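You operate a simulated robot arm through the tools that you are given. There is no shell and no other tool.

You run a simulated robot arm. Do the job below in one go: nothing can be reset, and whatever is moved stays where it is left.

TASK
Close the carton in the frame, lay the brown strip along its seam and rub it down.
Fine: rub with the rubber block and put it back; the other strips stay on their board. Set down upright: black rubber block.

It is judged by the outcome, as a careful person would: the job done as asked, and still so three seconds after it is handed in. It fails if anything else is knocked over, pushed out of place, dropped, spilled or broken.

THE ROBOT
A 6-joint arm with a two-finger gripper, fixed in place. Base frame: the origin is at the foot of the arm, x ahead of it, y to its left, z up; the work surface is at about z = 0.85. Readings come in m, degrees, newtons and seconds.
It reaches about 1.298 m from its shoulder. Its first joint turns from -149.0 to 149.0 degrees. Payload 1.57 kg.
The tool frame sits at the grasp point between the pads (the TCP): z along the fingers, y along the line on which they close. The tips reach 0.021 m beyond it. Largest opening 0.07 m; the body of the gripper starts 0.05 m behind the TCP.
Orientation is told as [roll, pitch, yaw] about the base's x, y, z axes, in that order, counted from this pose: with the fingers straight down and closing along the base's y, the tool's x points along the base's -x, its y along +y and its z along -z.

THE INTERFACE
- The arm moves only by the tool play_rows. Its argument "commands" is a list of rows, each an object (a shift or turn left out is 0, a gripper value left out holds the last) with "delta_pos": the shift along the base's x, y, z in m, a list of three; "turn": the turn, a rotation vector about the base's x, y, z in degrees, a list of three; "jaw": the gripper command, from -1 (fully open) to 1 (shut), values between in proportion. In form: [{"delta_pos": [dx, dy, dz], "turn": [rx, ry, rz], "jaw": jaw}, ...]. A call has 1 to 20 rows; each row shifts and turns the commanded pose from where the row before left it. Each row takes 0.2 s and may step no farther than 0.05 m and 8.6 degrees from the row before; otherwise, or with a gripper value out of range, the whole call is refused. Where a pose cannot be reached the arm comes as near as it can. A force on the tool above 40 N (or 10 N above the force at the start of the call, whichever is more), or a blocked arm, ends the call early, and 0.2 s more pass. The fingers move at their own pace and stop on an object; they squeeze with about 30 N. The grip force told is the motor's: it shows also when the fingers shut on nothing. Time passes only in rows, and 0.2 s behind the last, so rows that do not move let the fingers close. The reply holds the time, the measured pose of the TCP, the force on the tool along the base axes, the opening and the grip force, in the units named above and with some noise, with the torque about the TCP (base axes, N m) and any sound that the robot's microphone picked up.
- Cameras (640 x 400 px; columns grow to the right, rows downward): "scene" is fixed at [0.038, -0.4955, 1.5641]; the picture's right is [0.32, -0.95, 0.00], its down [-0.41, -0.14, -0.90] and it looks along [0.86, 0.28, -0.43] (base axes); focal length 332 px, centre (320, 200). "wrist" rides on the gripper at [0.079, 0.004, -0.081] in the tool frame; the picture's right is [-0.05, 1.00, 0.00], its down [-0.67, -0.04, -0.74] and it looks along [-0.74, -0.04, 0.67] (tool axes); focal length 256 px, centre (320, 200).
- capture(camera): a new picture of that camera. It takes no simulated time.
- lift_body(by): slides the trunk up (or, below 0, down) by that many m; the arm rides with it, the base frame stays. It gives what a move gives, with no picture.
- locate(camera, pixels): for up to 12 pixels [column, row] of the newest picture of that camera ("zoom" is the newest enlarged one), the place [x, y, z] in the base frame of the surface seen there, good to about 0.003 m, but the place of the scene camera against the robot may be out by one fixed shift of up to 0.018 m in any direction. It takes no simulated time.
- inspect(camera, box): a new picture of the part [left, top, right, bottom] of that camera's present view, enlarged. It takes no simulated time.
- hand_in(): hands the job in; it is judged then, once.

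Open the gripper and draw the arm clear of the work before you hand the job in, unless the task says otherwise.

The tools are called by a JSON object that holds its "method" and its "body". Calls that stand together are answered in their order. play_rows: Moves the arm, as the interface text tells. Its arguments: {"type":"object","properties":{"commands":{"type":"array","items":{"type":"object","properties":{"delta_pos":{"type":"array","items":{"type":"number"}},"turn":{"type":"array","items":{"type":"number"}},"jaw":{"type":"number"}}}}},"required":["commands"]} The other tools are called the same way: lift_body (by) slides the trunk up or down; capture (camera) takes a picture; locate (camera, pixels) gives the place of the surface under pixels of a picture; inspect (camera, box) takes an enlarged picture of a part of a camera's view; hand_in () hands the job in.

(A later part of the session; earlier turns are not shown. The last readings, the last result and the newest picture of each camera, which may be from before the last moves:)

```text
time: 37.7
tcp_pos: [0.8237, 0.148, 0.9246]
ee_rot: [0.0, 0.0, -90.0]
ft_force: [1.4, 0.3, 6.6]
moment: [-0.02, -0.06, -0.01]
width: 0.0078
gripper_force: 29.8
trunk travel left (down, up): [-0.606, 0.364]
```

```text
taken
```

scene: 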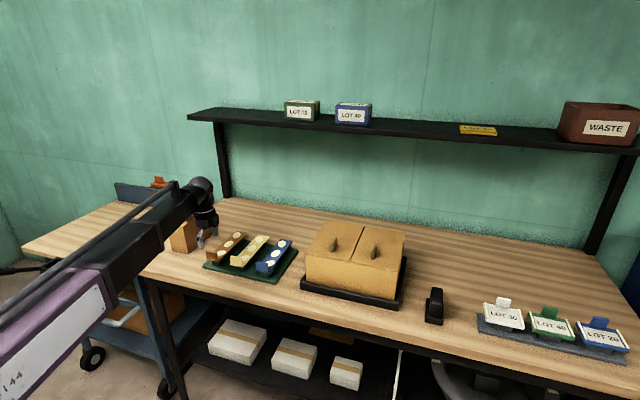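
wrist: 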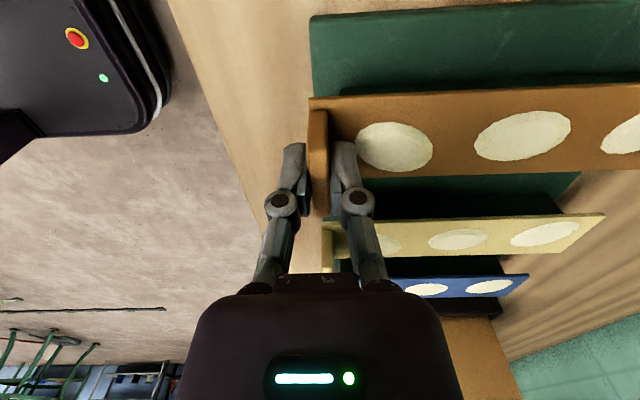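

The tab is gripped (width 7.8 mm, 30 N). I lift a little and check that the strip comes up level and nothing else follows.

{"method": "lift_body", "body": {"by": 0.03}}

{"method": "capture", "body": {"camera": "wrist"}}

{"method": "inspect", "body": {"camera": "scene", "box": [170, 200, 310, 300]}}

```text
time: 38.5
tcp_pos: [0.8232, 0.1465, 0.9546]
ee_rot: [0.0, 0.1, -89.9]
ft_force: [0.4, 0.0, -0.2]
moment: [0.01, 0.0, 0.02]
width: 0.0077
gripper_force: 30.7
trunk travel left (down, up): [-0.636, 0.334]
```

```text
taken
```

wrist: 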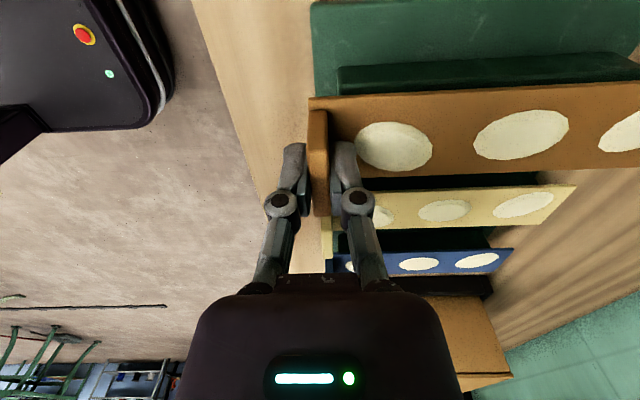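

```text
4.00 times, centred on (240, 250) of scene
```

zoom: 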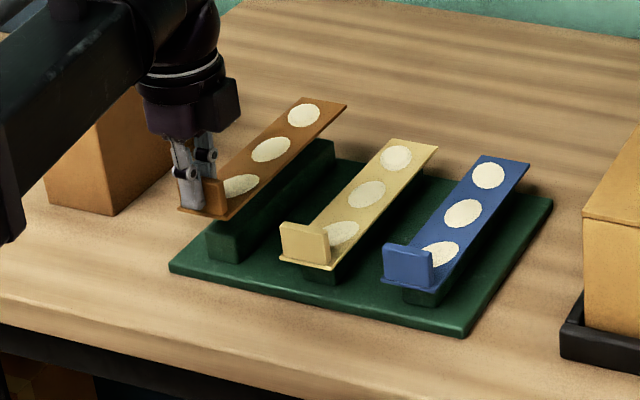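

The strip came up level and the other two strips are undisturbed. I raise it well above the carton's tabs and carry it over the seam.

{"method": "lift_body", "body": {"by": 0.14}}

{"method": "play_rows", "body": {"commands": [{"delta_pos": [0.00276, -0.02, 0]}, {"delta_pos": [0.00276, -0.035, 0]}, {"delta_pos": [0.00276, -0.04, 0]}, {"delta_pos": [0.00276, -0.04, 0]}, {"delta_pos": [0.00276, -0.04, 0]}, {"delta_pos": [0.00276, -0.04, 0]}, {"delta_pos": [0.00276, -0.04, 0]}, {"delta_pos": [0.00276, -0.04, 0]}, {"delta_pos": [0.00276, -0.04, 0]}, {"delta_pos": [0.00276, -0.04, 0]}, {"delta_pos": [0.00276, -0.04, 0]}, {"delta_pos": [0.00276, -0.035, 0]}, {"delta_pos": [0, -0.02, 0]}, {"delta_pos": [0, -0.0085, 0]}, {}, {}]}}

{"method": "capture", "body": {"camera": "wrist"}}

{"method": "inspect", "body": {"camera": "scene", "box": [270, 150, 460, 310]}}

```text
time: 40.1
tcp_pos: [0.8234, 0.1454, 1.0942]
ee_rot: [0.1, 0.0, -90.0]
ft_force: [-0.1, -0.5, 0.1]
moment: [0.0, 0.01, 0.02]
width: 0.0077
gripper_force: 30.4
trunk travel left (down, up): [-0.776, 0.194]
```

```text
time: 43.5
tcp_pos: [0.8581, -0.3327, 1.0948]
ee_rot: [-0.1, -0.1, -90.0]
ft_force: [0.2, 0.1, -0.5]
moment: [-0.01, -0.01, 0.01]
width: 0.0077
gripper_force: 30.2
trunk travel left (down, up): [-0.776, 0.194]
```

```text
taken
```

wrist: 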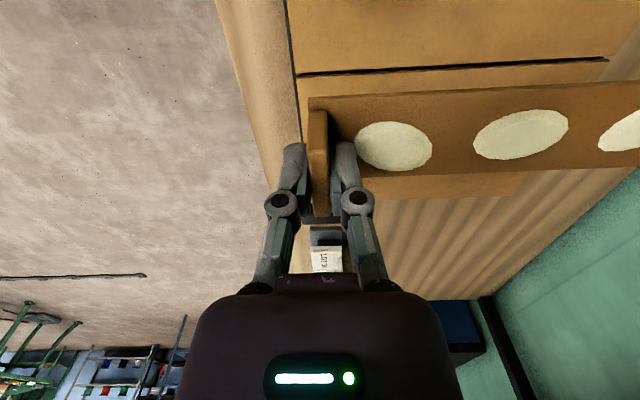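

```text
2.50 times, centred on (365, 230) of scene
```

zoom: 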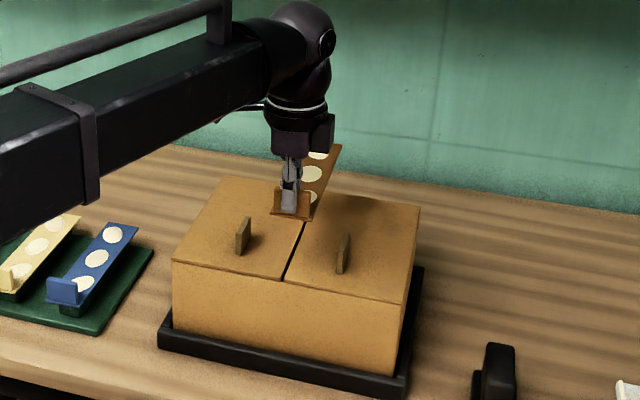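

The strip hangs level above the seam. I measure the seam (row ~65) and the strip edges in this wrist view to align before lowering.

{"method": "locate", "body": {"camera": "wrist", "pixels": [[310, 73], [400, 69], [500, 64], [602, 58], [297, 74], [350, 97], [500, 92], [380, 175], [500, 171], [600, 86], [316, 100], [311, 98]]}}

```text
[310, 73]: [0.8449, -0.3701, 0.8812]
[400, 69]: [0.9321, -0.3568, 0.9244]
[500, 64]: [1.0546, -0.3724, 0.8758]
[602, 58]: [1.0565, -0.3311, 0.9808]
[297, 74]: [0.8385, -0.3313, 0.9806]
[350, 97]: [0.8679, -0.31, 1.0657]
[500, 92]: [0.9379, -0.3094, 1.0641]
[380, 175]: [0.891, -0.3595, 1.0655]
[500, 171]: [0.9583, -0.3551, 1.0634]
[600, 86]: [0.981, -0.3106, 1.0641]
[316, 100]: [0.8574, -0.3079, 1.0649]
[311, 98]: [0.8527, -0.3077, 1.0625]
```

Strip centre y is −0.333 against the seam at −0.332, and it is centred along x to ~2 mm. I trim x by −0.002 and lower to just above the lid.

{"method": "play_rows", "body": {"commands": [{"delta_pos": [-0.002, 0.001, 0]}, {}]}}

{"method": "lift_body", "body": {"by": -0.065}}

{"method": "capture", "body": {"camera": "wrist"}}

{"method": "inspect", "body": {"camera": "scene", "box": [300, 180, 430, 290]}}

```text
time: 44.1
tcp_pos: [0.8553, -0.3309, 1.095]
ee_rot: [0.0, 0.0, -89.9]
ft_force: [-0.4, -1.1, -0.1]
moment: [0.02, 0.0, -0.01]
width: 0.0079
gripper_force: 30.4
trunk travel left (down, up): [-0.776, 0.194]
```

```text
time: 45.2
tcp_pos: [0.8558, -0.3308, 1.0285]
ee_rot: [0.1, 0.1, -90.0]
ft_force: [0.4, 0.1, -1.1]
moment: [0.0, -0.01, 0.0]
width: 0.0077
gripper_force: 30.5
trunk travel left (down, up): [-0.711, 0.259]
```

```text
taken
```

wrist: 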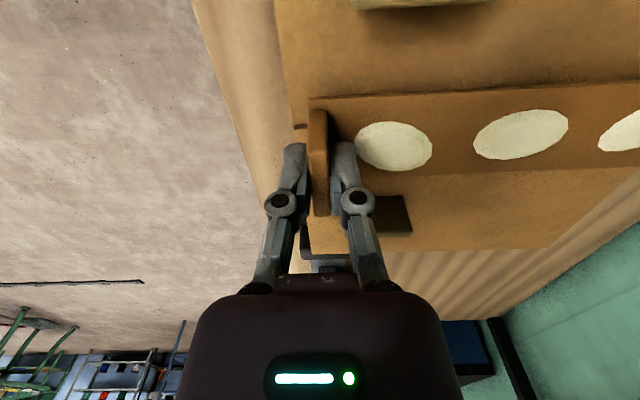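

```text
3.64 times, centred on (365, 235) of scene
```

zoom: 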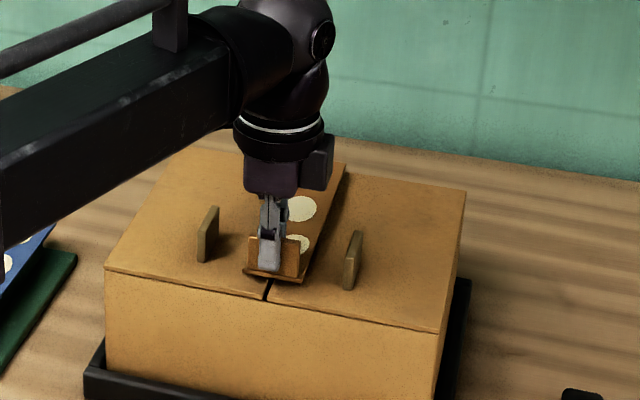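

The strip is a little over 1 cm above the lid and lies along the seam. I lower in small steps until a light contact force shows.

{"method": "lift_body", "body": {"by": -0.007}}

{"method": "lift_body", "body": {"by": -0.002}}

{"method": "lift_body", "body": {"by": -0.002}}

```text
time: 45.7
tcp_pos: [0.855, -0.3316, 1.023]
ee_rot: [0.0, -0.1, -90.0]
ft_force: [0.0, -0.3, -0.1]
moment: [-0.02, 0.04, 0.01]
width: 0.0078
gripper_force: 30.5
trunk travel left (down, up): [-0.704, 0.266]
```

```text
time: 46.2
tcp_pos: [0.8556, -0.3305, 1.0199]
ee_rot: [-0.1, 0.0, -89.9]
ft_force: [-0.3, -0.1, 0.0]
moment: [-0.02, 0.05, 0.05]
width: 0.0075
gripper_force: 30.2
trunk travel left (down, up): [-0.702, 0.268]
```

```text
time: 46.8
tcp_pos: [0.8549, -0.332, 1.0176]
ee_rot: [0.0, -0.1, -90.0]
ft_force: [0.7, -0.1, 5.8]
moment: [-0.05, -0.05, -0.01]
width: 0.0079
gripper_force: 30.0
trunk travel left (down, up): [-0.7, 0.27]
```

Contact at TCP z 1.0176 with 5.8 N. I open the gripper and lift away.

{"method": "play_rows", "body": {"commands": [{"jaw": 0}, {}, {}, {}]}}

{"method": "lift_body", "body": {"by": 0.04}}

{"method": "capture", "body": {"camera": "wrist"}}

{"method": "lift_body", "body": {"by": 0.08}}

{"method": "inspect", "body": {"camera": "scene", "box": [280, 180, 430, 310]}}

{"method": "capture", "body": {"camera": "wrist"}}

```text
time: 47.8
tcp_pos: [0.856, -0.3306, 1.0186]
ee_rot: [0.0, 0.1, -90.0]
ft_force: [0.6, -0.6, 1.1]
moment: [-0.02, 0.01, 0.03]
width: 0.035
gripper_force: 0.1
trunk travel left (down, up): [-0.7, 0.27]
```

```text
time: 48.6
tcp_pos: [0.8552, -0.3312, 1.0581]
ee_rot: [0.0, -0.1, -90.0]
ft_force: [0.6, 0.4, -0.2]
moment: [0.01, 0.0, -0.02]
width: 0.0349
gripper_force: 0.0
trunk travel left (down, up): [-0.74, 0.23]
```

```text
taken
```

wrist: 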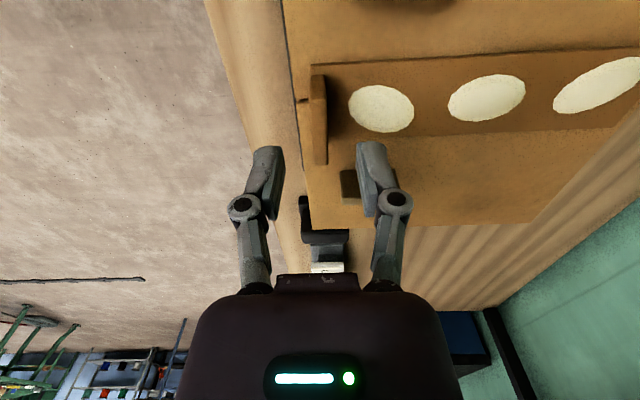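

```text
time: 49.8
tcp_pos: [0.8562, -0.3318, 1.1379]
ee_rot: [0.0, 0.0, -90.0]
ft_force: [-0.4, -0.5, 0.6]
moment: [-0.03, 0.01, 0.01]
width: 0.0352
gripper_force: 0.1
trunk travel left (down, up): [-0.82, 0.15]
```

```text
3.08 times, centred on (355, 245) of scene
```

zoom: 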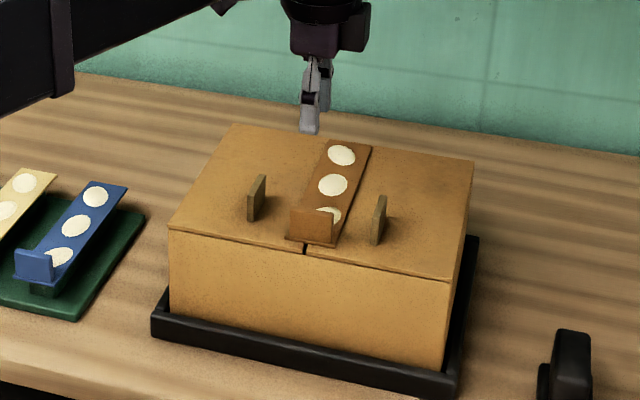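

```text
taken
```

wrist: 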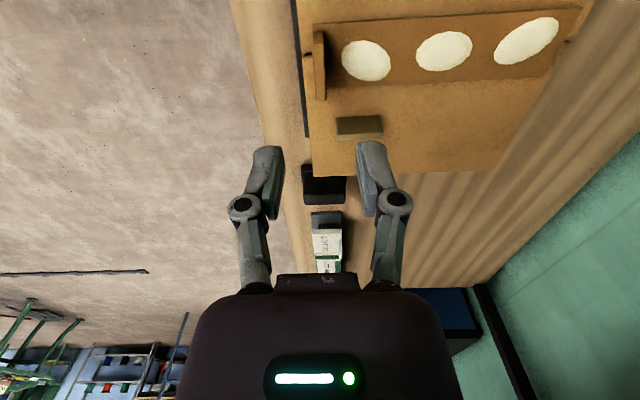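

The strip lies along the seam with the seam visible at both ends. I measure the strip and its dots now, for the rubbing path.

{"method": "locate", "body": {"camera": "wrist", "pixels": [[313, 33], [320, 40], [328, 93], [345, 24], [345, 88], [578, 10], [556, 78], [366, 60], [444, 51], [526, 41], [325, 60], [343, 60]]}}

{"method": "inspect", "body": {"camera": "wrist", "box": [290, 0, 610, 200]}}

```text
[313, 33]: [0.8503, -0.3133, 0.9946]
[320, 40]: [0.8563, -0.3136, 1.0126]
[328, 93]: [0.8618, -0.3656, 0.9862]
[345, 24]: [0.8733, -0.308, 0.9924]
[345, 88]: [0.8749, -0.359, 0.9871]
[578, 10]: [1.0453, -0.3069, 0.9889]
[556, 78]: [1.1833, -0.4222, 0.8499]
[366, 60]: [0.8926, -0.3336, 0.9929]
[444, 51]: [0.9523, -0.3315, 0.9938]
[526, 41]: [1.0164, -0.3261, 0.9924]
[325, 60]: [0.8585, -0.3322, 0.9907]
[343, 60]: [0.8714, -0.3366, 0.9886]
```

```text
2.00 times, centred on (450, 100) of wrist
```

zoom: 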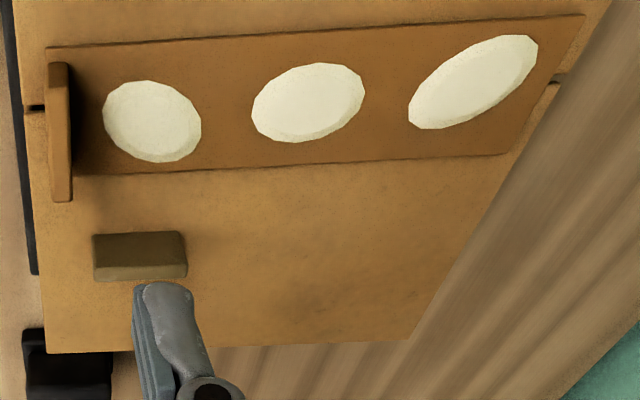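

The seam shows exactly at both ends of the strip, so it is centred. Dots are at x≈0.893, 0.953, 1.015. Next I move to look at the rubber block near (0.83, −0.585).

{"method": "play_rows", "body": {"commands": [{"delta_pos": [-0.023, -0.034, 0]}, {"delta_pos": [-0.023, -0.034, 0]}, {"delta_pos": [-0.023, -0.034, 0]}, {"delta_pos": [-0.023, -0.034, 0]}, {"delta_pos": [-0.023, -0.034, 0]}, {}]}}

{"method": "capture", "body": {"camera": "wrist"}}

```text
time: 51.2
tcp_pos: [0.7398, -0.4996, 1.1395]
ee_rot: [0.0, 0.0, -90.0]
ft_force: [0.4, 0.6, 0.1]
moment: [-0.01, -0.03, 0.02]
width: 0.0348
gripper_force: 0.1
trunk travel left (down, up): [-0.82, 0.15]
```

```text
taken
```

wrist: 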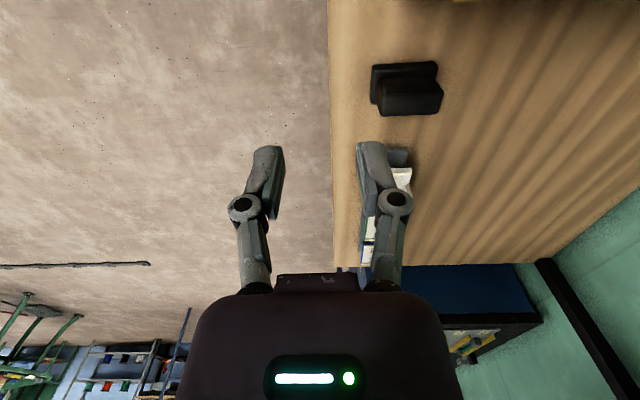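

{"method": "inspect", "body": {"camera": "wrist", "box": [350, 45, 460, 130]}}

{"method": "locate", "body": {"camera": "wrist", "pixels": [[371, 65], [436, 61], [371, 101], [378, 85], [382, 100], [382, 113], [440, 108], [440, 92], [410, 105], [410, 72], [410, 85], [378, 68]]}}

```text
4.71 times, centred on (405, 88) of wrist
```

zoom: 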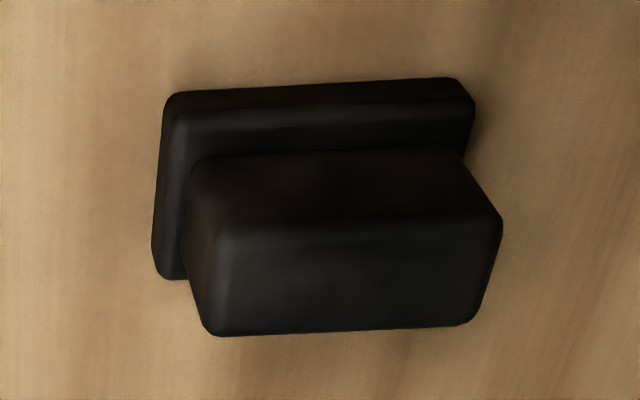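

```text
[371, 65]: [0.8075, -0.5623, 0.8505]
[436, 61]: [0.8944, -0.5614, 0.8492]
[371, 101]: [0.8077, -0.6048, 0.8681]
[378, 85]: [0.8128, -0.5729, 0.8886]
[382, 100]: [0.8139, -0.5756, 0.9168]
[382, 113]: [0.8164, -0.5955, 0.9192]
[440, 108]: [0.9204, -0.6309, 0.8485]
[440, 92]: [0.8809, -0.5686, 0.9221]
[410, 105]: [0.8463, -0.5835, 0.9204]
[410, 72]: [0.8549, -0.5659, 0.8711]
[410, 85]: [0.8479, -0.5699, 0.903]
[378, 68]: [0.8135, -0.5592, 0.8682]
```

I refine the block geometry from this enlarged picture: handle top corners and base edges.

{"method": "locate", "body": {"camera": "zoom", "pixels": [[225, 232], [490, 225], [225, 325], [465, 318], [175, 105], [455, 90], [165, 265], [185, 125], [462, 102], [300, 150], [300, 230], [300, 325]]}}

```text
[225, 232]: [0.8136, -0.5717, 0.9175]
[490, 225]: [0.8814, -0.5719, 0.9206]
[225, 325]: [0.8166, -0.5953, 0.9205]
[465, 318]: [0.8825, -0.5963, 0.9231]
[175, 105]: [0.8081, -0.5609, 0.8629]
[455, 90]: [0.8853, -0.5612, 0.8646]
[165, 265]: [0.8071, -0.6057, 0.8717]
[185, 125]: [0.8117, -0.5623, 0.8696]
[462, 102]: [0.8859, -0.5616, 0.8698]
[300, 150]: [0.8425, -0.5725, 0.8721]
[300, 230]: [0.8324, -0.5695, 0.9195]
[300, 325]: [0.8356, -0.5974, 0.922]
```

The block's handle is centred at (0.848, −0.584), 26 mm wide in y, top z 0.921; its base runs x 0.806–0.888, z 0.85–0.87. I turn the gripper back to yaw 0 (closing along y), open it and go above the handle.

{"method": "play_rows", "body": {"commands": [{"delta_pos": [0.0098, -0.00767, 0], "turn": [0, 0, 8.18], "jaw": -1}, {"delta_pos": [0.0098, -0.00767, 0], "turn": [0, 0, 8.18]}, {"delta_pos": [0.0098, -0.00767, 0], "turn": [0, 0, 8.18]}, {"delta_pos": [0.0098, -0.00767, 0], "turn": [0, 0, 8.18]}, {"delta_pos": [0.0098, -0.00767, 0], "turn": [0, 0, 8.18]}, {"delta_pos": [0.0098, -0.00767, 0], "turn": [0, 0, 8.18]}, {"delta_pos": [0.0098, -0.00767, 0], "turn": [0, 0, 8.18]}, {"delta_pos": [0.0098, -0.00767, 0], "turn": [0, 0, 8.18]}, {"delta_pos": [0.0098, -0.00767, 0], "turn": [0, 0, 8.18]}, {"delta_pos": [0.0098, -0.00767, 0], "turn": [0, 0, 8.18]}, {"delta_pos": [0.0098, -0.00767, 0], "turn": [0, 0, 8.2]}, {}]}}

{"method": "lift_body", "body": {"by": -0.15}}

{"method": "capture", "body": {"camera": "wrist"}}

{"method": "capture", "body": {"camera": "scene"}}

```text
time: 53.8
tcp_pos: [0.8485, -0.588, 1.1385]
ee_rot: [0.0, 0.0, 0.0]
ft_force: [0.1, 0.5, 0.1]
moment: [0.0, 0.02, 0.02]
width: 0.0699
gripper_force: 0.1
trunk travel left (down, up): [-0.82, 0.15]
```

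```text
time: 55.5
tcp_pos: [0.8487, -0.5868, 0.9889]
ee_rot: [0.0, 0.0, 0.0]
ft_force: [-0.3, 0.5, 0.2]
moment: [-0.01, -0.01, -0.01]
width: 0.0697
gripper_force: 0.1
trunk travel left (down, up): [-0.67, 0.3]
```

```text
taken
```

wrist: 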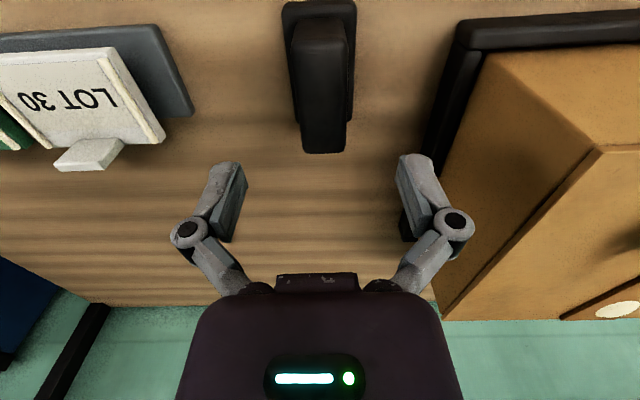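

```text
taken
```

scene: 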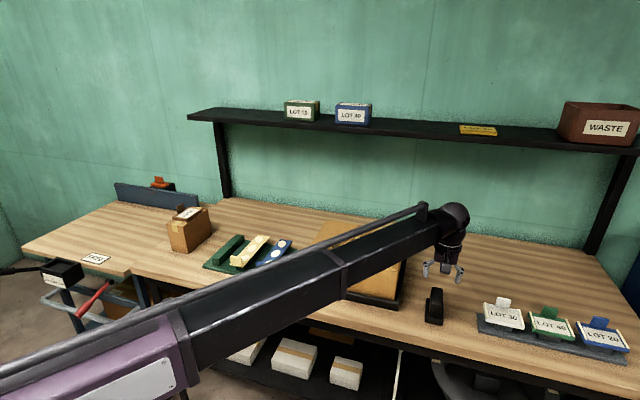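

The beam runs from the wrist back toward the base and doesn't pass over the carton. I recheck the handle position in this closer view (handle at (320,80)).

{"method": "locate", "body": {"camera": "wrist", "pixels": [[296, 90], [347, 90], [322, 140], [322, 80], [303, 140], [345, 140], [288, 60], [353, 60], [291, 60], [110, 130], [190, 110], [435, 160]]}}

{"method": "inspect", "body": {"camera": "wrist", "box": [250, 0, 400, 160]}}

```text
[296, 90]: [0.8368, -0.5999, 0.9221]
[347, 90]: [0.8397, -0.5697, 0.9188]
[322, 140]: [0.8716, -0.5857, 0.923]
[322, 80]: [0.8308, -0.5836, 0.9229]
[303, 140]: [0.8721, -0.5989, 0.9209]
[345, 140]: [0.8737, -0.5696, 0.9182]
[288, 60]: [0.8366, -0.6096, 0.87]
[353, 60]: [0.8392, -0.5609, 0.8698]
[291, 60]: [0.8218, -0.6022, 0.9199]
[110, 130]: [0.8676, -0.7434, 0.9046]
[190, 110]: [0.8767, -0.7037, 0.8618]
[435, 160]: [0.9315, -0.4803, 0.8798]
```

```text
2.50 times, centred on (325, 80) of wrist
```

zoom: 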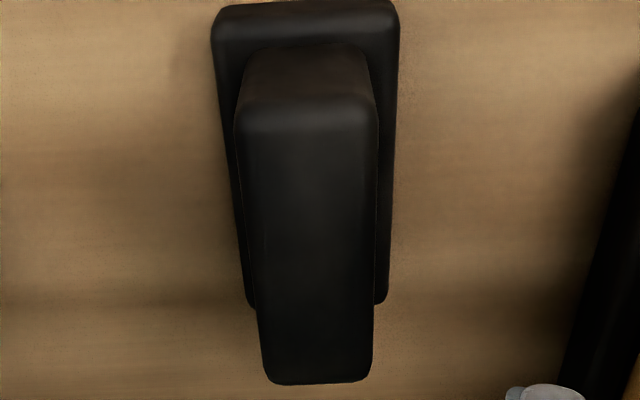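

Handle centre y is −0.585, the gripper at −0.587, so I shift +0.002, lower to TCP z≈0.90 and close.

{"method": "play_rows", "body": {"commands": [{"delta_pos": [-0.001, 0.002, 0]}, {}]}}

{"method": "lift_body", "body": {"by": -0.07}}

{"method": "lift_body", "body": {"by": -0.021}}

{"method": "play_rows", "body": {"commands": [{"jaw": 1}, {}, {}, {}]}}

{"method": "capture", "body": {"camera": "wrist"}}

```text
time: 56.1
tcp_pos: [0.8473, -0.585, 0.9883]
ee_rot: [0.0, 0.0, -0.1]
ft_force: [0.1, -0.4, 0.2]
moment: [0.03, -0.04, 0.02]
width: 0.0698
gripper_force: 0.1
trunk travel left (down, up): [-0.67, 0.3]
```

```text
time: 57.2
tcp_pos: [0.8476, -0.5837, 0.9189]
ee_rot: [0.0, 0.0, 0.1]
ft_force: [0.6, 0.2, -0.9]
moment: [0.0, 0.01, -0.01]
width: 0.07
gripper_force: 0.0
trunk travel left (down, up): [-0.6, 0.37]
```

```text
time: 57.9
tcp_pos: [0.8479, -0.5848, 0.898]
ee_rot: [-0.1, 0.0, 0.0]
ft_force: [0.5, 0.4, 0.3]
moment: [0.02, 0.01, -0.01]
width: 0.0702
gripper_force: 0.1
trunk travel left (down, up): [-0.579, 0.391]
```

```text
time: 58.9
tcp_pos: [0.8452, -0.584, 0.8988]
ee_rot: [0.0, 0.0, 0.0]
ft_force: [-0.5, -2.0, 9.4]
moment: [0.0, -0.05, -0.04]
width: 0.0316
gripper_force: 29.9
trunk travel left (down, up): [-0.579, 0.391]
```

```text
taken
```

wrist: 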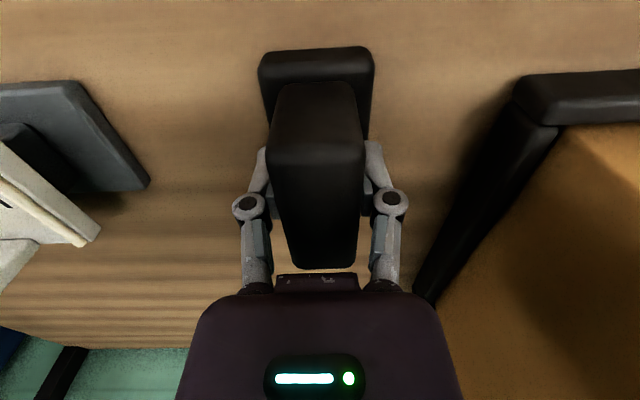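

The handle is held (width 31.6 mm, 30 N) at trunk reading −0.579. I lift it well clear of the carton height and check the hold.

{"method": "lift_body", "body": {"by": 0.02}}

{"method": "lift_body", "body": {"by": 0.19}}

{"method": "capture", "body": {"camera": "scene"}}

{"method": "capture", "body": {"camera": "wrist"}}

```text
time: 59.5
tcp_pos: [0.8472, -0.5843, 0.9164]
ee_rot: [0.0, 0.0, 0.0]
ft_force: [0.0, 0.6, -2.6]
moment: [-0.03, -0.02, -0.01]
width: 0.0315
gripper_force: 30.4
trunk travel left (down, up): [-0.599, 0.371]
```

```text
time: 61.6
tcp_pos: [0.8483, -0.5839, 1.1069]
ee_rot: [-0.1, 0.1, 0.0]
ft_force: [-0.4, 0.9, -3.7]
moment: [-0.02, 0.0, -0.06]
width: 0.0316
gripper_force: 29.8
trunk travel left (down, up): [-0.789, 0.181]
```

```text
taken
```

scene: 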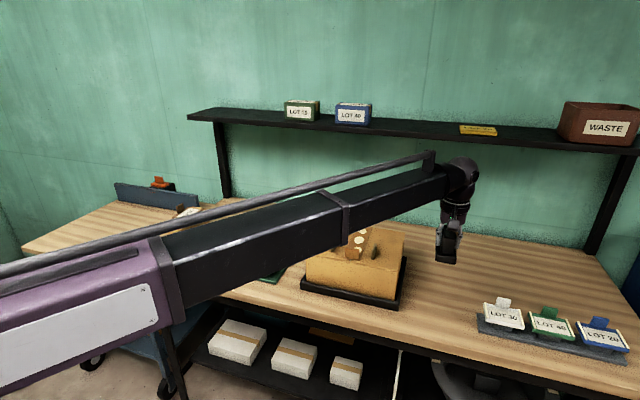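

```text
taken
```

wrist: 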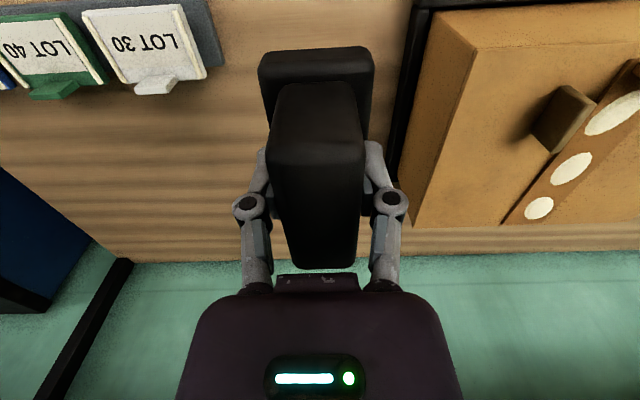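

The block is held straight (about 3.3 N weight), its underside at z≈1.058. I carry it above the middle of the strip at (0.97, −0.332).

{"method": "play_rows", "body": {"commands": [{"delta_pos": [0.0153, 0.0315, 0]}, {"delta_pos": [0.0153, 0.0315, 0]}, {"delta_pos": [0.0153, 0.0315, 0]}, {"delta_pos": [0.0153, 0.0315, 0]}, {"delta_pos": [0.0153, 0.0315, 0]}, {"delta_pos": [0.0153, 0.0315, 0]}, {"delta_pos": [0.0153, 0.0315, 0]}, {"delta_pos": [0.0153, 0.0315, 0]}, {}]}}

{"method": "capture", "body": {"camera": "wrist"}}

{"method": "inspect", "body": {"camera": "scene", "box": [280, 150, 450, 290]}}

```text
time: 63.6
tcp_pos: [0.9711, -0.333, 1.1076]
ee_rot: [0.0, 0.0, -0.1]
ft_force: [-0.3, -1.1, -1.9]
moment: [0.04, 0.0, -0.01]
width: 0.0317
gripper_force: 30.5
trunk travel left (down, up): [-0.789, 0.181]
```

```text
taken
```

wrist: 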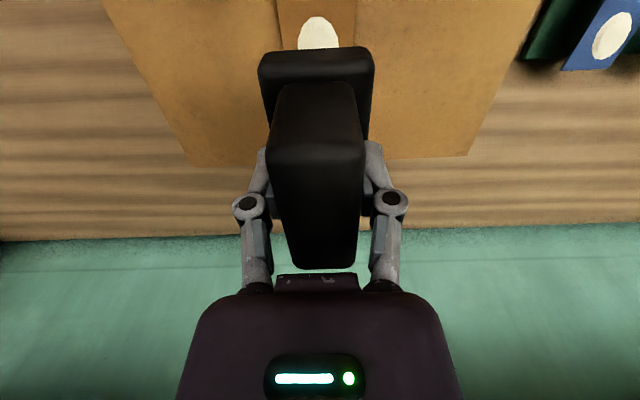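

```text
2.86 times, centred on (365, 220) of scene
```

zoom: 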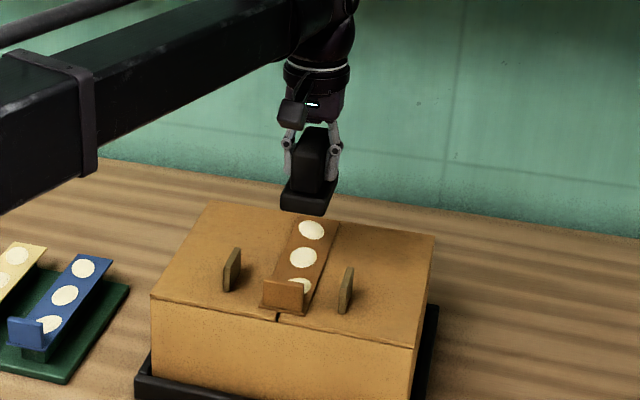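

The block is in line with the strip. I lower to just above it, then step down to a firm contact.

{"method": "lift_body", "body": {"by": -0.06}}

{"method": "lift_body", "body": {"by": -0.005}}

{"method": "lift_body", "body": {"by": -0.002}}

```text
time: 64.6
tcp_pos: [0.9702, -0.3323, 1.0475]
ee_rot: [-0.1, 0.0, 0.0]
ft_force: [-0.2, 0.1, -1.0]
moment: [-0.01, 0.02, 0.0]
width: 0.0315
gripper_force: 29.9
trunk travel left (down, up): [-0.729, 0.241]
```

```text
time: 65.2
tcp_pos: [0.9698, -0.3328, 1.042]
ee_rot: [0.1, 0.0, 0.1]
ft_force: [-0.5, 0.3, -3.3]
moment: [0.0, 0.02, -0.03]
width: 0.0317
gripper_force: 30.2
trunk travel left (down, up): [-0.724, 0.246]
```

```text
time: 65.7
tcp_pos: [0.9697, -0.3328, 1.04]
ee_rot: [0.1, 0.0, -0.1]
ft_force: [0.4, -0.6, -1.6]
moment: [0.01, -0.01, 0.0]
width: 0.0317
gripper_force: 29.9
trunk travel left (down, up): [-0.722, 0.248]
```

Still only the block's weight on the sensor. I step down another 2 mm, then 1 mm at a time.

{"method": "lift_body", "body": {"by": -0.0015}}

{"method": "lift_body", "body": {"by": -0.001}}

```text
time: 66.2
tcp_pos: [0.9703, -0.3323, 1.0385]
ee_rot: [0.2, 0.0, 0.0]
ft_force: [0.8, -0.2, -2.6]
moment: [-0.01, 0.02, -0.04]
width: 0.0315
gripper_force: 30.0
trunk travel left (down, up): [-0.72, 0.25]
```

```text
time: 66.7
tcp_pos: [0.9709, -0.3324, 1.0385]
ee_rot: [0.0, 0.0, 0.1]
ft_force: [0.7, -1.1, 2.1]
moment: [-0.07, -0.12, 0.01]
width: 0.0315
gripper_force: 29.8
trunk travel left (down, up): [-0.719, 0.251]
```

Contact has begun (+2 N on the sensor, about 5 N on the strip). I add another millimetre or so for a firm press.

{"method": "lift_body", "body": {"by": -0.001}}

{"method": "lift_body", "body": {"by": -0.001}}

```text
time: 67.2
tcp_pos: [0.9704, -0.3317, 1.0377]
ee_rot: [0.0, -0.1, -0.1]
ft_force: [3.0, -1.4, 9.1]
moment: [-0.05, -0.13, -0.02]
width: 0.0316
gripper_force: 29.2
trunk travel left (down, up): [-0.718, 0.252]
```

```text
time: 67.7
tcp_pos: [0.97, -0.3318, 1.0371]
ee_rot: [0.1, -0.1, 0.0]
ft_force: [5.0, -2.6, 17.0]
moment: [-0.08, -0.12, -0.01]
width: 0.0317
gripper_force: 29.7
trunk travel left (down, up): [-0.717, 0.253]
```

About 20 N now presses the strip's middle and nothing has shifted. I lift and press the near and far parts too, so the strip is tacked before I slide.

{"method": "lift_body", "body": {"by": 0.012}}

{"method": "inspect", "body": {"camera": "scene", "box": [280, 150, 450, 290]}}

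{"method": "play_rows", "body": {"commands": [{"delta_pos": [-0.03, 0, 0]}, {"delta_pos": [-0.028, 0, 0]}, {}]}}

{"method": "lift_body", "body": {"by": -0.0105}}

```text
time: 68.3
tcp_pos: [0.9697, -0.332, 1.0481]
ee_rot: [0.0, 0.1, 0.1]
ft_force: [0.2, -0.8, -2.6]
moment: [0.03, 0.01, -0.01]
width: 0.0314
gripper_force: 29.5
trunk travel left (down, up): [-0.729, 0.241]
```

```text
2.86 times, centred on (365, 220) of scene
```

zoom: 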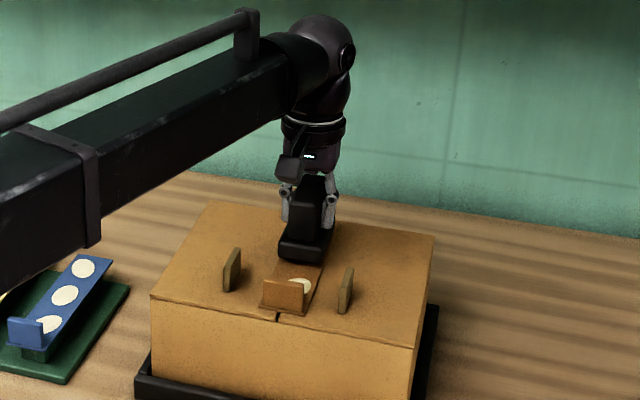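

```text
time: 69.1
tcp_pos: [0.9124, -0.3317, 1.0484]
ee_rot: [0.0, 0.0, 0.0]
ft_force: [0.7, 0.3, -2.6]
moment: [0.0, 0.03, -0.01]
width: 0.0314
gripper_force: 30.0
trunk travel left (down, up): [-0.729, 0.241]
```

```text
time: 69.7
tcp_pos: [0.9112, -0.3322, 1.0381]
ee_rot: [-0.1, 0.0, 0.1]
ft_force: [2.2, -0.4, 6.4]
moment: [-0.05, -0.14, 0.02]
width: 0.0315
gripper_force: 30.6
trunk travel left (down, up): [-0.719, 0.251]
```

Contact near the tab end at 6 N with the block's near edge clear of the tab. I press a little more, then do the far end.

{"method": "lift_body", "body": {"by": -0.0015}}

{"method": "lift_body", "body": {"by": 0.012}}

{"method": "play_rows", "body": {"commands": [{"delta_pos": [0.04, 0, 0]}, {"delta_pos": [0.04, 0, 0]}, {"delta_pos": [0.03, 0, 0]}, {}]}}

{"method": "inspect", "body": {"camera": "scene", "box": [280, 150, 450, 290]}}

{"method": "lift_body", "body": {"by": -0.0105}}

```text
time: 70.2
tcp_pos: [0.9124, -0.3312, 1.038]
ee_rot: [0.0, -0.1, 0.0]
ft_force: [5.2, -2.1, 17.1]
moment: [-0.08, -0.24, 0.0]
width: 0.0317
gripper_force: 30.5
trunk travel left (down, up): [-0.717, 0.253]
```

```text
time: 70.8
tcp_pos: [0.9128, -0.3311, 1.0476]
ee_rot: [0.0, 0.1, 0.1]
ft_force: [0.0, 0.5, -2.0]
moment: [0.0, 0.06, 0.0]
width: 0.0316
gripper_force: 29.7
trunk travel left (down, up): [-0.729, 0.241]
```

```text
time: 71.8
tcp_pos: [1.0212, -0.3318, 1.0485]
ee_rot: [0.0, 0.0, 0.1]
ft_force: [0.2, -0.1, -3.1]
moment: [0.01, 0.03, -0.02]
width: 0.0314
gripper_force: 29.4
trunk travel left (down, up): [-0.729, 0.241]
```

```text
2.86 times, centred on (365, 220) of scene
```

zoom: 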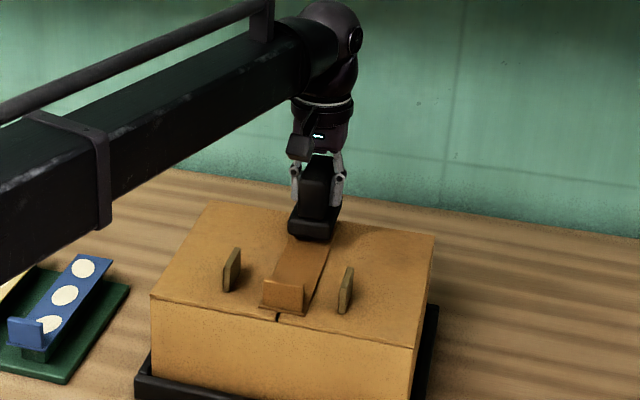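

```text
time: 72.4
tcp_pos: [1.0216, -0.3312, 1.038]
ee_rot: [-0.1, -0.1, 0.0]
ft_force: [2.5, -0.9, 5.0]
moment: [0.01, 0.0, 0.03]
width: 0.0316
gripper_force: 30.1
trunk travel left (down, up): [-0.719, 0.251]
```

The dots under the pressed parts have disappeared, so pressing bonds the strip. I press the far end firmly and then rub along the whole strip.

{"method": "lift_body", "body": {"by": -0.0015}}

{"method": "play_rows", "body": {"commands": [{"delta_pos": [-0.006, 0, 0]}, {"delta_pos": [-0.006, 0, 0]}, {}]}}

{"method": "inspect", "body": {"camera": "scene", "box": [280, 150, 450, 290]}}

```text
time: 72.9
tcp_pos: [1.021, -0.3307, 1.0373]
ee_rot: [0.0, -0.1, 0.1]
ft_force: [6.8, -1.2, 15.7]
moment: [-0.06, -0.02, 0.04]
width: 0.0317
gripper_force: 29.7
trunk travel left (down, up): [-0.717, 0.253]
```

```text
time: 73.7
tcp_pos: [1.0084, -0.3313, 1.0379]
ee_rot: [0.0, -0.1, 0.0]
ft_force: [15.3, 1.1, 21.3]
moment: [0.01, -0.54, -0.02]
width: 0.0316
gripper_force: 30.0
trunk travel left (down, up): [-0.717, 0.253]
```

```text
2.86 times, centred on (365, 220) of scene
```

zoom: 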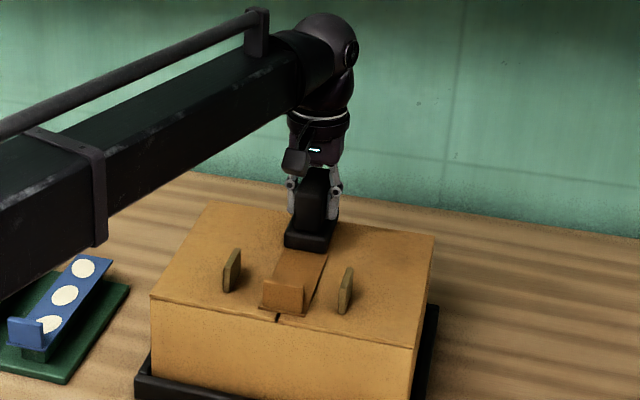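

The strip did not move while the block slid (tab still at (283,295)). I rub on toward the tab end, stopping with the block clear of the tab, then back.

{"method": "play_rows", "body": {"commands": [{"delta_pos": [-0.012, 0, 0]}, {"delta_pos": [-0.012, 0, 0]}, {"delta_pos": [-0.012, 0, 0]}, {"delta_pos": [-0.012, 0, 0]}, {"delta_pos": [-0.012, 0, 0]}, {"delta_pos": [-0.012, 0, 0]}, {"delta_pos": [-0.012, 0, 0]}, {"delta_pos": [-0.012, 0, 0]}, {}]}}

{"method": "inspect", "body": {"camera": "scene", "box": [280, 150, 450, 290]}}

```text
time: 75.7
tcp_pos: [0.9107, -0.3305, 1.0365]
ee_rot: [0.0, 0.2, 0.0]
ft_force: [0.0, 1.5, 12.1]
moment: [0.08, 0.53, -0.07]
width: 0.0316
gripper_force: 30.0
trunk travel left (down, up): [-0.717, 0.253]
```

```text
2.86 times, centred on (365, 220) of scene
```

zoom: 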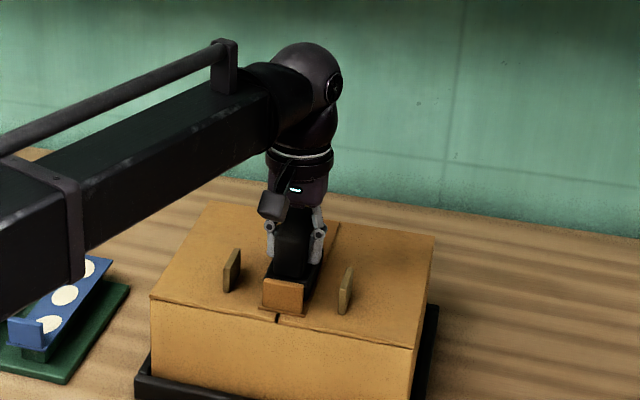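

All three dots are gone and the strip is in place. I rub back to the far end.

{"method": "play_rows", "body": {"commands": [{"delta_pos": [0.012, 0, 0]}, {"delta_pos": [0.012, 0, 0]}, {"delta_pos": [0.012, 0, 0]}, {"delta_pos": [0.012, 0, 0]}, {"delta_pos": [0.012, 0, 0]}, {"delta_pos": [0.012, 0, 0]}, {"delta_pos": [0.012, 0, 0]}, {"delta_pos": [0.012, 0, 0]}, {"delta_pos": [0.012, 0, 0]}, {}]}}

{"method": "inspect", "body": {"camera": "scene", "box": [280, 150, 450, 290]}}

{"method": "capture", "body": {"camera": "wrist"}}

```text
time: 77.9
tcp_pos: [1.0188, -0.3317, 1.0382]
ee_rot: [0.0, -0.1, 0.0]
ft_force: [-3.2, -1.0, 7.4]
moment: [-0.05, 0.54, 0.01]
width: 0.0314
gripper_force: 29.9
trunk travel left (down, up): [-0.717, 0.253]
```

```text
2.86 times, centred on (365, 220) of scene
```

zoom: 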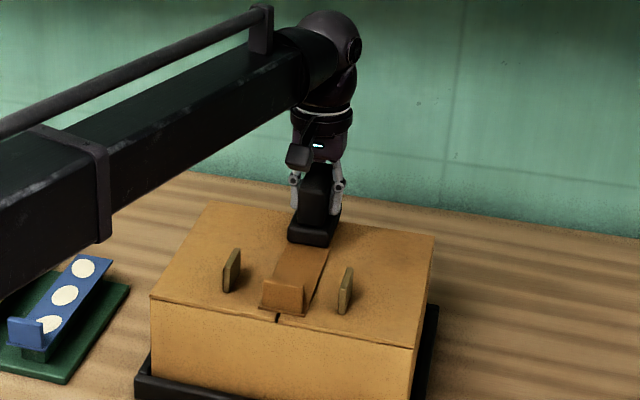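

```text
taken
```

wrist: 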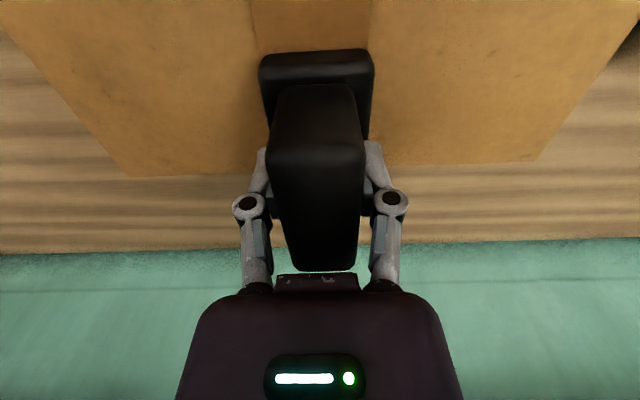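

One more stroke to the near end with slightly more pressure makes sure every part is rubbed down.

{"method": "lift_body", "body": {"by": -0.0006}}

{"method": "play_rows", "body": {"commands": [{"delta_pos": [-0.012, 0, 0]}, {"delta_pos": [-0.012, 0, 0]}, {"delta_pos": [-0.012, 0, 0]}, {"delta_pos": [-0.012, 0, 0]}, {"delta_pos": [-0.012, 0, 0]}, {"delta_pos": [-0.012, 0, 0]}, {"delta_pos": [-0.012, 0, 0]}, {"delta_pos": [-0.012, 0, 0]}, {"delta_pos": [-0.009, 0, 0]}, {}]}}

{"method": "lift_body", "body": {"by": 0.02}}

{"method": "lift_body", "body": {"by": 0.05}}

{"method": "inspect", "body": {"camera": "scene", "box": [280, 150, 450, 290]}}

{"method": "capture", "body": {"camera": "wrist"}}

```text
time: 78.4
tcp_pos: [1.0216, -0.3316, 1.0379]
ee_rot: [0.0, -0.2, 0.0]
ft_force: [2.2, -0.9, 13.8]
moment: [-0.01, 0.45, 0.0]
width: 0.0317
gripper_force: 30.0
trunk travel left (down, up): [-0.717, 0.253]
```

```text
time: 80.6
tcp_pos: [0.9146, -0.3301, 1.0366]
ee_rot: [-0.1, 0.0, 0.0]
ft_force: [11.0, 1.6, 19.1]
moment: [0.01, -0.5, 0.03]
width: 0.0315
gripper_force: 30.4
trunk travel left (down, up): [-0.717, 0.253]
```

```text
time: 81.3
tcp_pos: [0.9161, -0.3309, 1.0555]
ee_rot: [0.0, 0.1, -0.1]
ft_force: [-0.2, -0.3, -3.3]
moment: [0.0, 0.03, 0.02]
width: 0.0314
gripper_force: 30.5
trunk travel left (down, up): [-0.737, 0.233]
```

```text
time: 82.2
tcp_pos: [0.916, -0.3311, 1.1049]
ee_rot: [0.0, -0.1, 0.0]
ft_force: [0.6, -0.3, -2.1]
moment: [0.04, 0.01, -0.01]
width: 0.0314
gripper_force: 30.0
trunk travel left (down, up): [-0.787, 0.183]
```

```text
2.86 times, centred on (365, 220) of scene
```

zoom: 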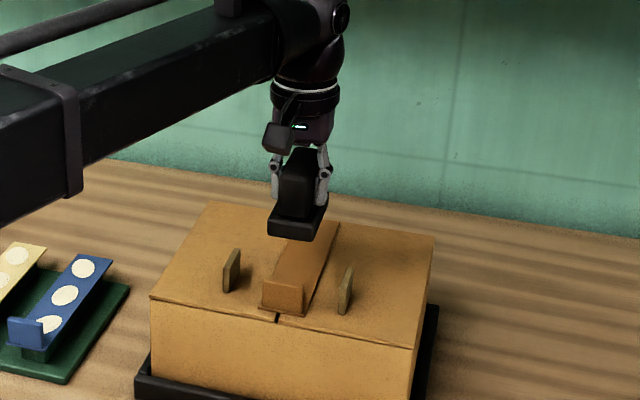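

```text
taken
```

wrist: 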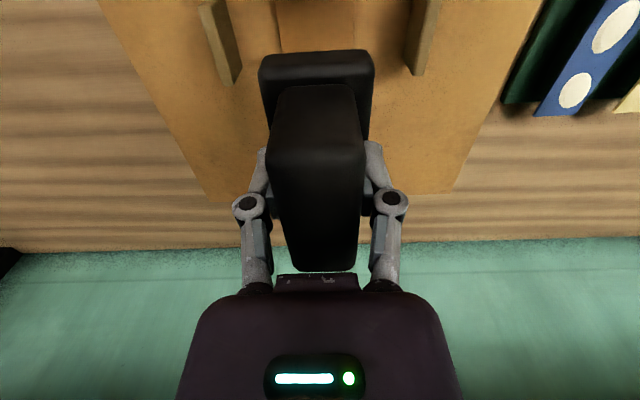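

The strip is flat with all dots gone, and the block is still square in the grip. I carry the block back over its original spot (0.8475, −0.5845).

{"method": "play_rows", "body": {"commands": [{"delta_pos": [-0.0085, -0.0317, 0]}, {"delta_pos": [-0.0085, -0.0317, 0]}, {"delta_pos": [-0.0085, -0.0317, 0]}, {"delta_pos": [-0.0085, -0.0317, 0]}, {"delta_pos": [-0.0085, -0.0317, 0]}, {"delta_pos": [-0.0085, -0.0317, 0]}, {"delta_pos": [-0.0085, -0.0317, 0]}, {"delta_pos": [-0.0085, -0.0317, 0]}, {}, {}]}}

{"method": "capture", "body": {"camera": "wrist"}}

```text
time: 84.4
tcp_pos: [0.8471, -0.5838, 1.1057]
ee_rot: [-0.1, 0.0, 0.0]
ft_force: [0.4, 0.5, -1.9]
moment: [-0.02, 0.01, 0.03]
width: 0.0315
gripper_force: 30.3
trunk travel left (down, up): [-0.787, 0.183]
```

```text
taken
```

wrist: 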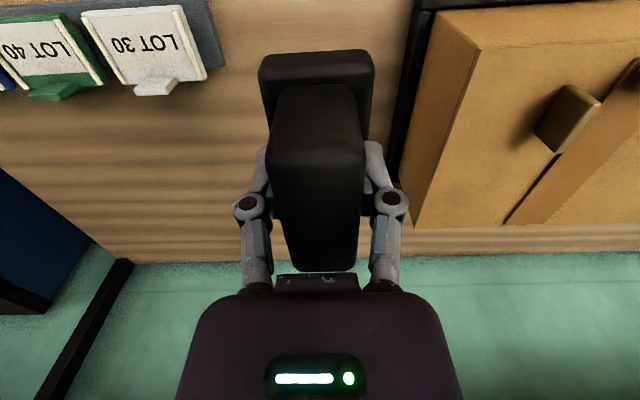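

The view matches the one taken just after picking the block up, so it is over its old place. I lower to just above the table, then in small steps to light contact.

{"method": "lift_body", "body": {"by": -0.202}}

{"method": "lift_body", "body": {"by": -0.003}}

{"method": "lift_body", "body": {"by": -0.0015}}

```text
time: 86.6
tcp_pos: [0.846, -0.5846, 0.9039]
ee_rot: [0.1, 0.0, 0.1]
ft_force: [-0.6, -0.1, -2.3]
moment: [0.02, 0.02, 0.03]
width: 0.0317
gripper_force: 30.6
trunk travel left (down, up): [-0.585, 0.385]
```

```text
time: 87.1
tcp_pos: [0.8468, -0.5846, 0.9003]
ee_rot: [0.0, 0.0, 0.0]
ft_force: [0.3, -1.1, -2.7]
moment: [-0.03, -0.01, 0.03]
width: 0.0315
gripper_force: 29.8
trunk travel left (down, up): [-0.582, 0.388]
```

```text
time: 87.6
tcp_pos: [0.849, -0.5853, 0.8991]
ee_rot: [0.0, 0.0, 0.0]
ft_force: [0.4, -0.2, -1.9]
moment: [-0.01, 0.02, 0.02]
width: 0.0318
gripper_force: 29.7
trunk travel left (down, up): [-0.58, 0.39]
```

Still no contact, only the block's weight. I go down another millimetre at a time.

{"method": "lift_body", "body": {"by": -0.001}}

{"method": "lift_body", "body": {"by": -0.001}}

```text
time: 88.2
tcp_pos: [0.8488, -0.5836, 0.8972]
ee_rot: [0.0, 0.0, 0.1]
ft_force: [-0.5, -0.3, -2.1]
moment: [0.03, -0.01, -0.03]
width: 0.0315
gripper_force: 30.3
trunk travel left (down, up): [-0.579, 0.391]
```

```text
time: 88.7
tcp_pos: [0.8463, -0.5832, 0.8982]
ee_rot: [0.0, 0.0, -0.1]
ft_force: [4.0, -3.2, 7.6]
moment: [-0.02, 0.26, 0.1]
width: 0.0318
gripper_force: 30.1
trunk travel left (down, up): [-0.578, 0.392]
```

The block is on the table (force rose from −2 to +7.6 N). I open the gripper and lift straight up.

{"method": "play_rows", "body": {"commands": [{"jaw": -1}, {}, {}, {}]}}

{"method": "lift_body", "body": {"by": 0.1}}

{"method": "capture", "body": {"camera": "wrist"}}

{"method": "lift_body", "body": {"by": 0.1}}

{"method": "capture", "body": {"camera": "scene"}}

```text
time: 89.7
tcp_pos: [0.8475, -0.5838, 0.8971]
ee_rot: [-0.1, 0.0, 0.0]
ft_force: [-0.3, 0.0, -0.5]
moment: [0.0, -0.01, 0.0]
width: 0.0701
gripper_force: 0.1
trunk travel left (down, up): [-0.578, 0.392]
```

```text
time: 91.0
tcp_pos: [0.8476, -0.5845, 0.9985]
ee_rot: [0.0, 0.1, 0.0]
ft_force: [-0.4, 0.5, -0.3]
moment: [0.03, 0.01, -0.02]
width: 0.07
gripper_force: 0.1
trunk travel left (down, up): [-0.678, 0.292]
```

```text
taken
```

wrist: 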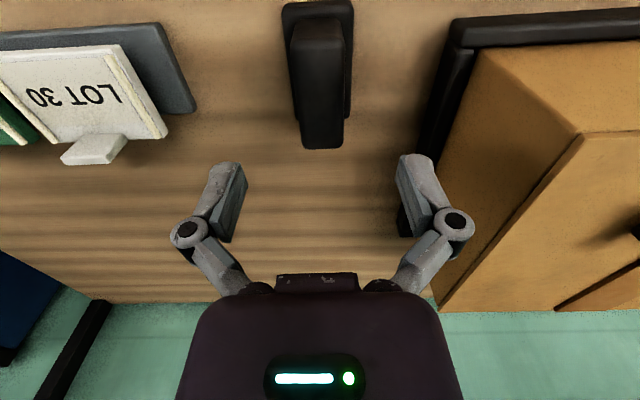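

```text
time: 92.3
tcp_pos: [0.8464, -0.5841, 1.0976]
ee_rot: [0.0, 0.0, -0.1]
ft_force: [0.7, -0.4, -0.3]
moment: [-0.02, -0.03, 0.01]
width: 0.0699
gripper_force: 0.1
trunk travel left (down, up): [-0.778, 0.192]
```

```text
taken
```

scene: 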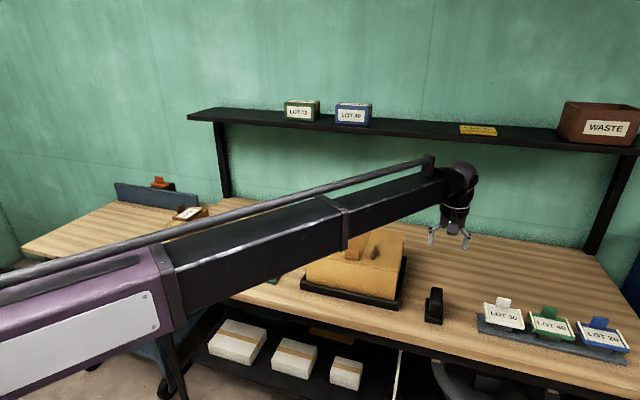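

The block stands upright back in its place. I raise the trunk and draw the arm back toward the start so I can check everything.

{"method": "lift_body", "body": {"by": 0.13}}

{"method": "play_rows", "body": {"commands": [{"delta_pos": [-0.006, 0.044, 0]}, {"delta_pos": [-0.006, 0.044, 0]}, {"delta_pos": [-0.006, 0.044, 0]}, {"delta_pos": [-0.006, 0.044, 0]}, {"delta_pos": [-0.006, 0.044, 0]}, {"delta_pos": [-0.006, 0.044, 0]}, {"delta_pos": [-0.006, 0.044, 0]}, {"delta_pos": [-0.006, 0.044, 0]}, {"delta_pos": [-0.006, 0.044, 0]}, {"delta_pos": [-0.006, 0.044, 0]}, {"delta_pos": [-0.006, 0.044, 0]}, {"delta_pos": [0, 0.044, 0]}, {"delta_pos": [0, 0.044, 0]}, {"delta_pos": [0, 0.044, 0]}, {"delta_pos": [0, 0.044, 0]}, {"delta_pos": [0, 0.044, 0]}, {"delta_pos": [0, 0.044, 0]}, {"delta_pos": [0, 0.044, 0]}, {"delta_pos": [0, 0.02, 0]}, {}]}}

{"method": "capture", "body": {"camera": "scene"}}

{"method": "inspect", "body": {"camera": "scene", "box": [190, 190, 460, 340]}}

```text
time: 93.9
tcp_pos: [0.8476, -0.5842, 1.2268]
ee_rot: [0.0, 0.0, -0.1]
ft_force: [-0.4, -0.3, 0.0]
moment: [-0.01, 0.0, -0.03]
width: 0.0699
gripper_force: 0.1
trunk travel left (down, up): [-0.908, 0.062]
```

```text
time: 98.1
tcp_pos: [0.7812, 0.2282, 1.2267]
ee_rot: [0.0, -0.1, 0.0]
ft_force: [0.6, -0.1, 0.6]
moment: [0.01, -0.01, 0.01]
width: 0.07
gripper_force: 0.1
trunk travel left (down, up): [-0.908, 0.062]
```

```text
taken
```

scene: 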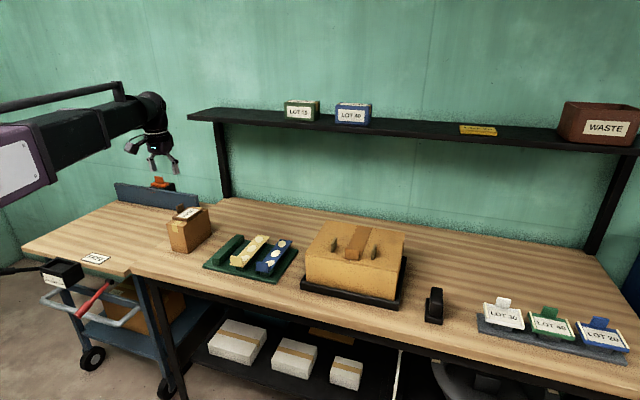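

```text
2.37 times, centred on (325, 265) of scene
```

zoom: 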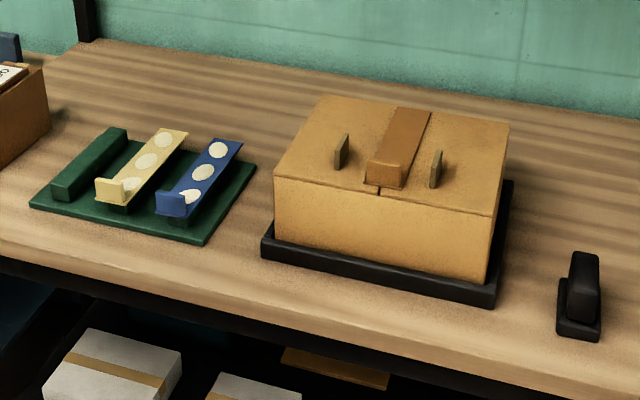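

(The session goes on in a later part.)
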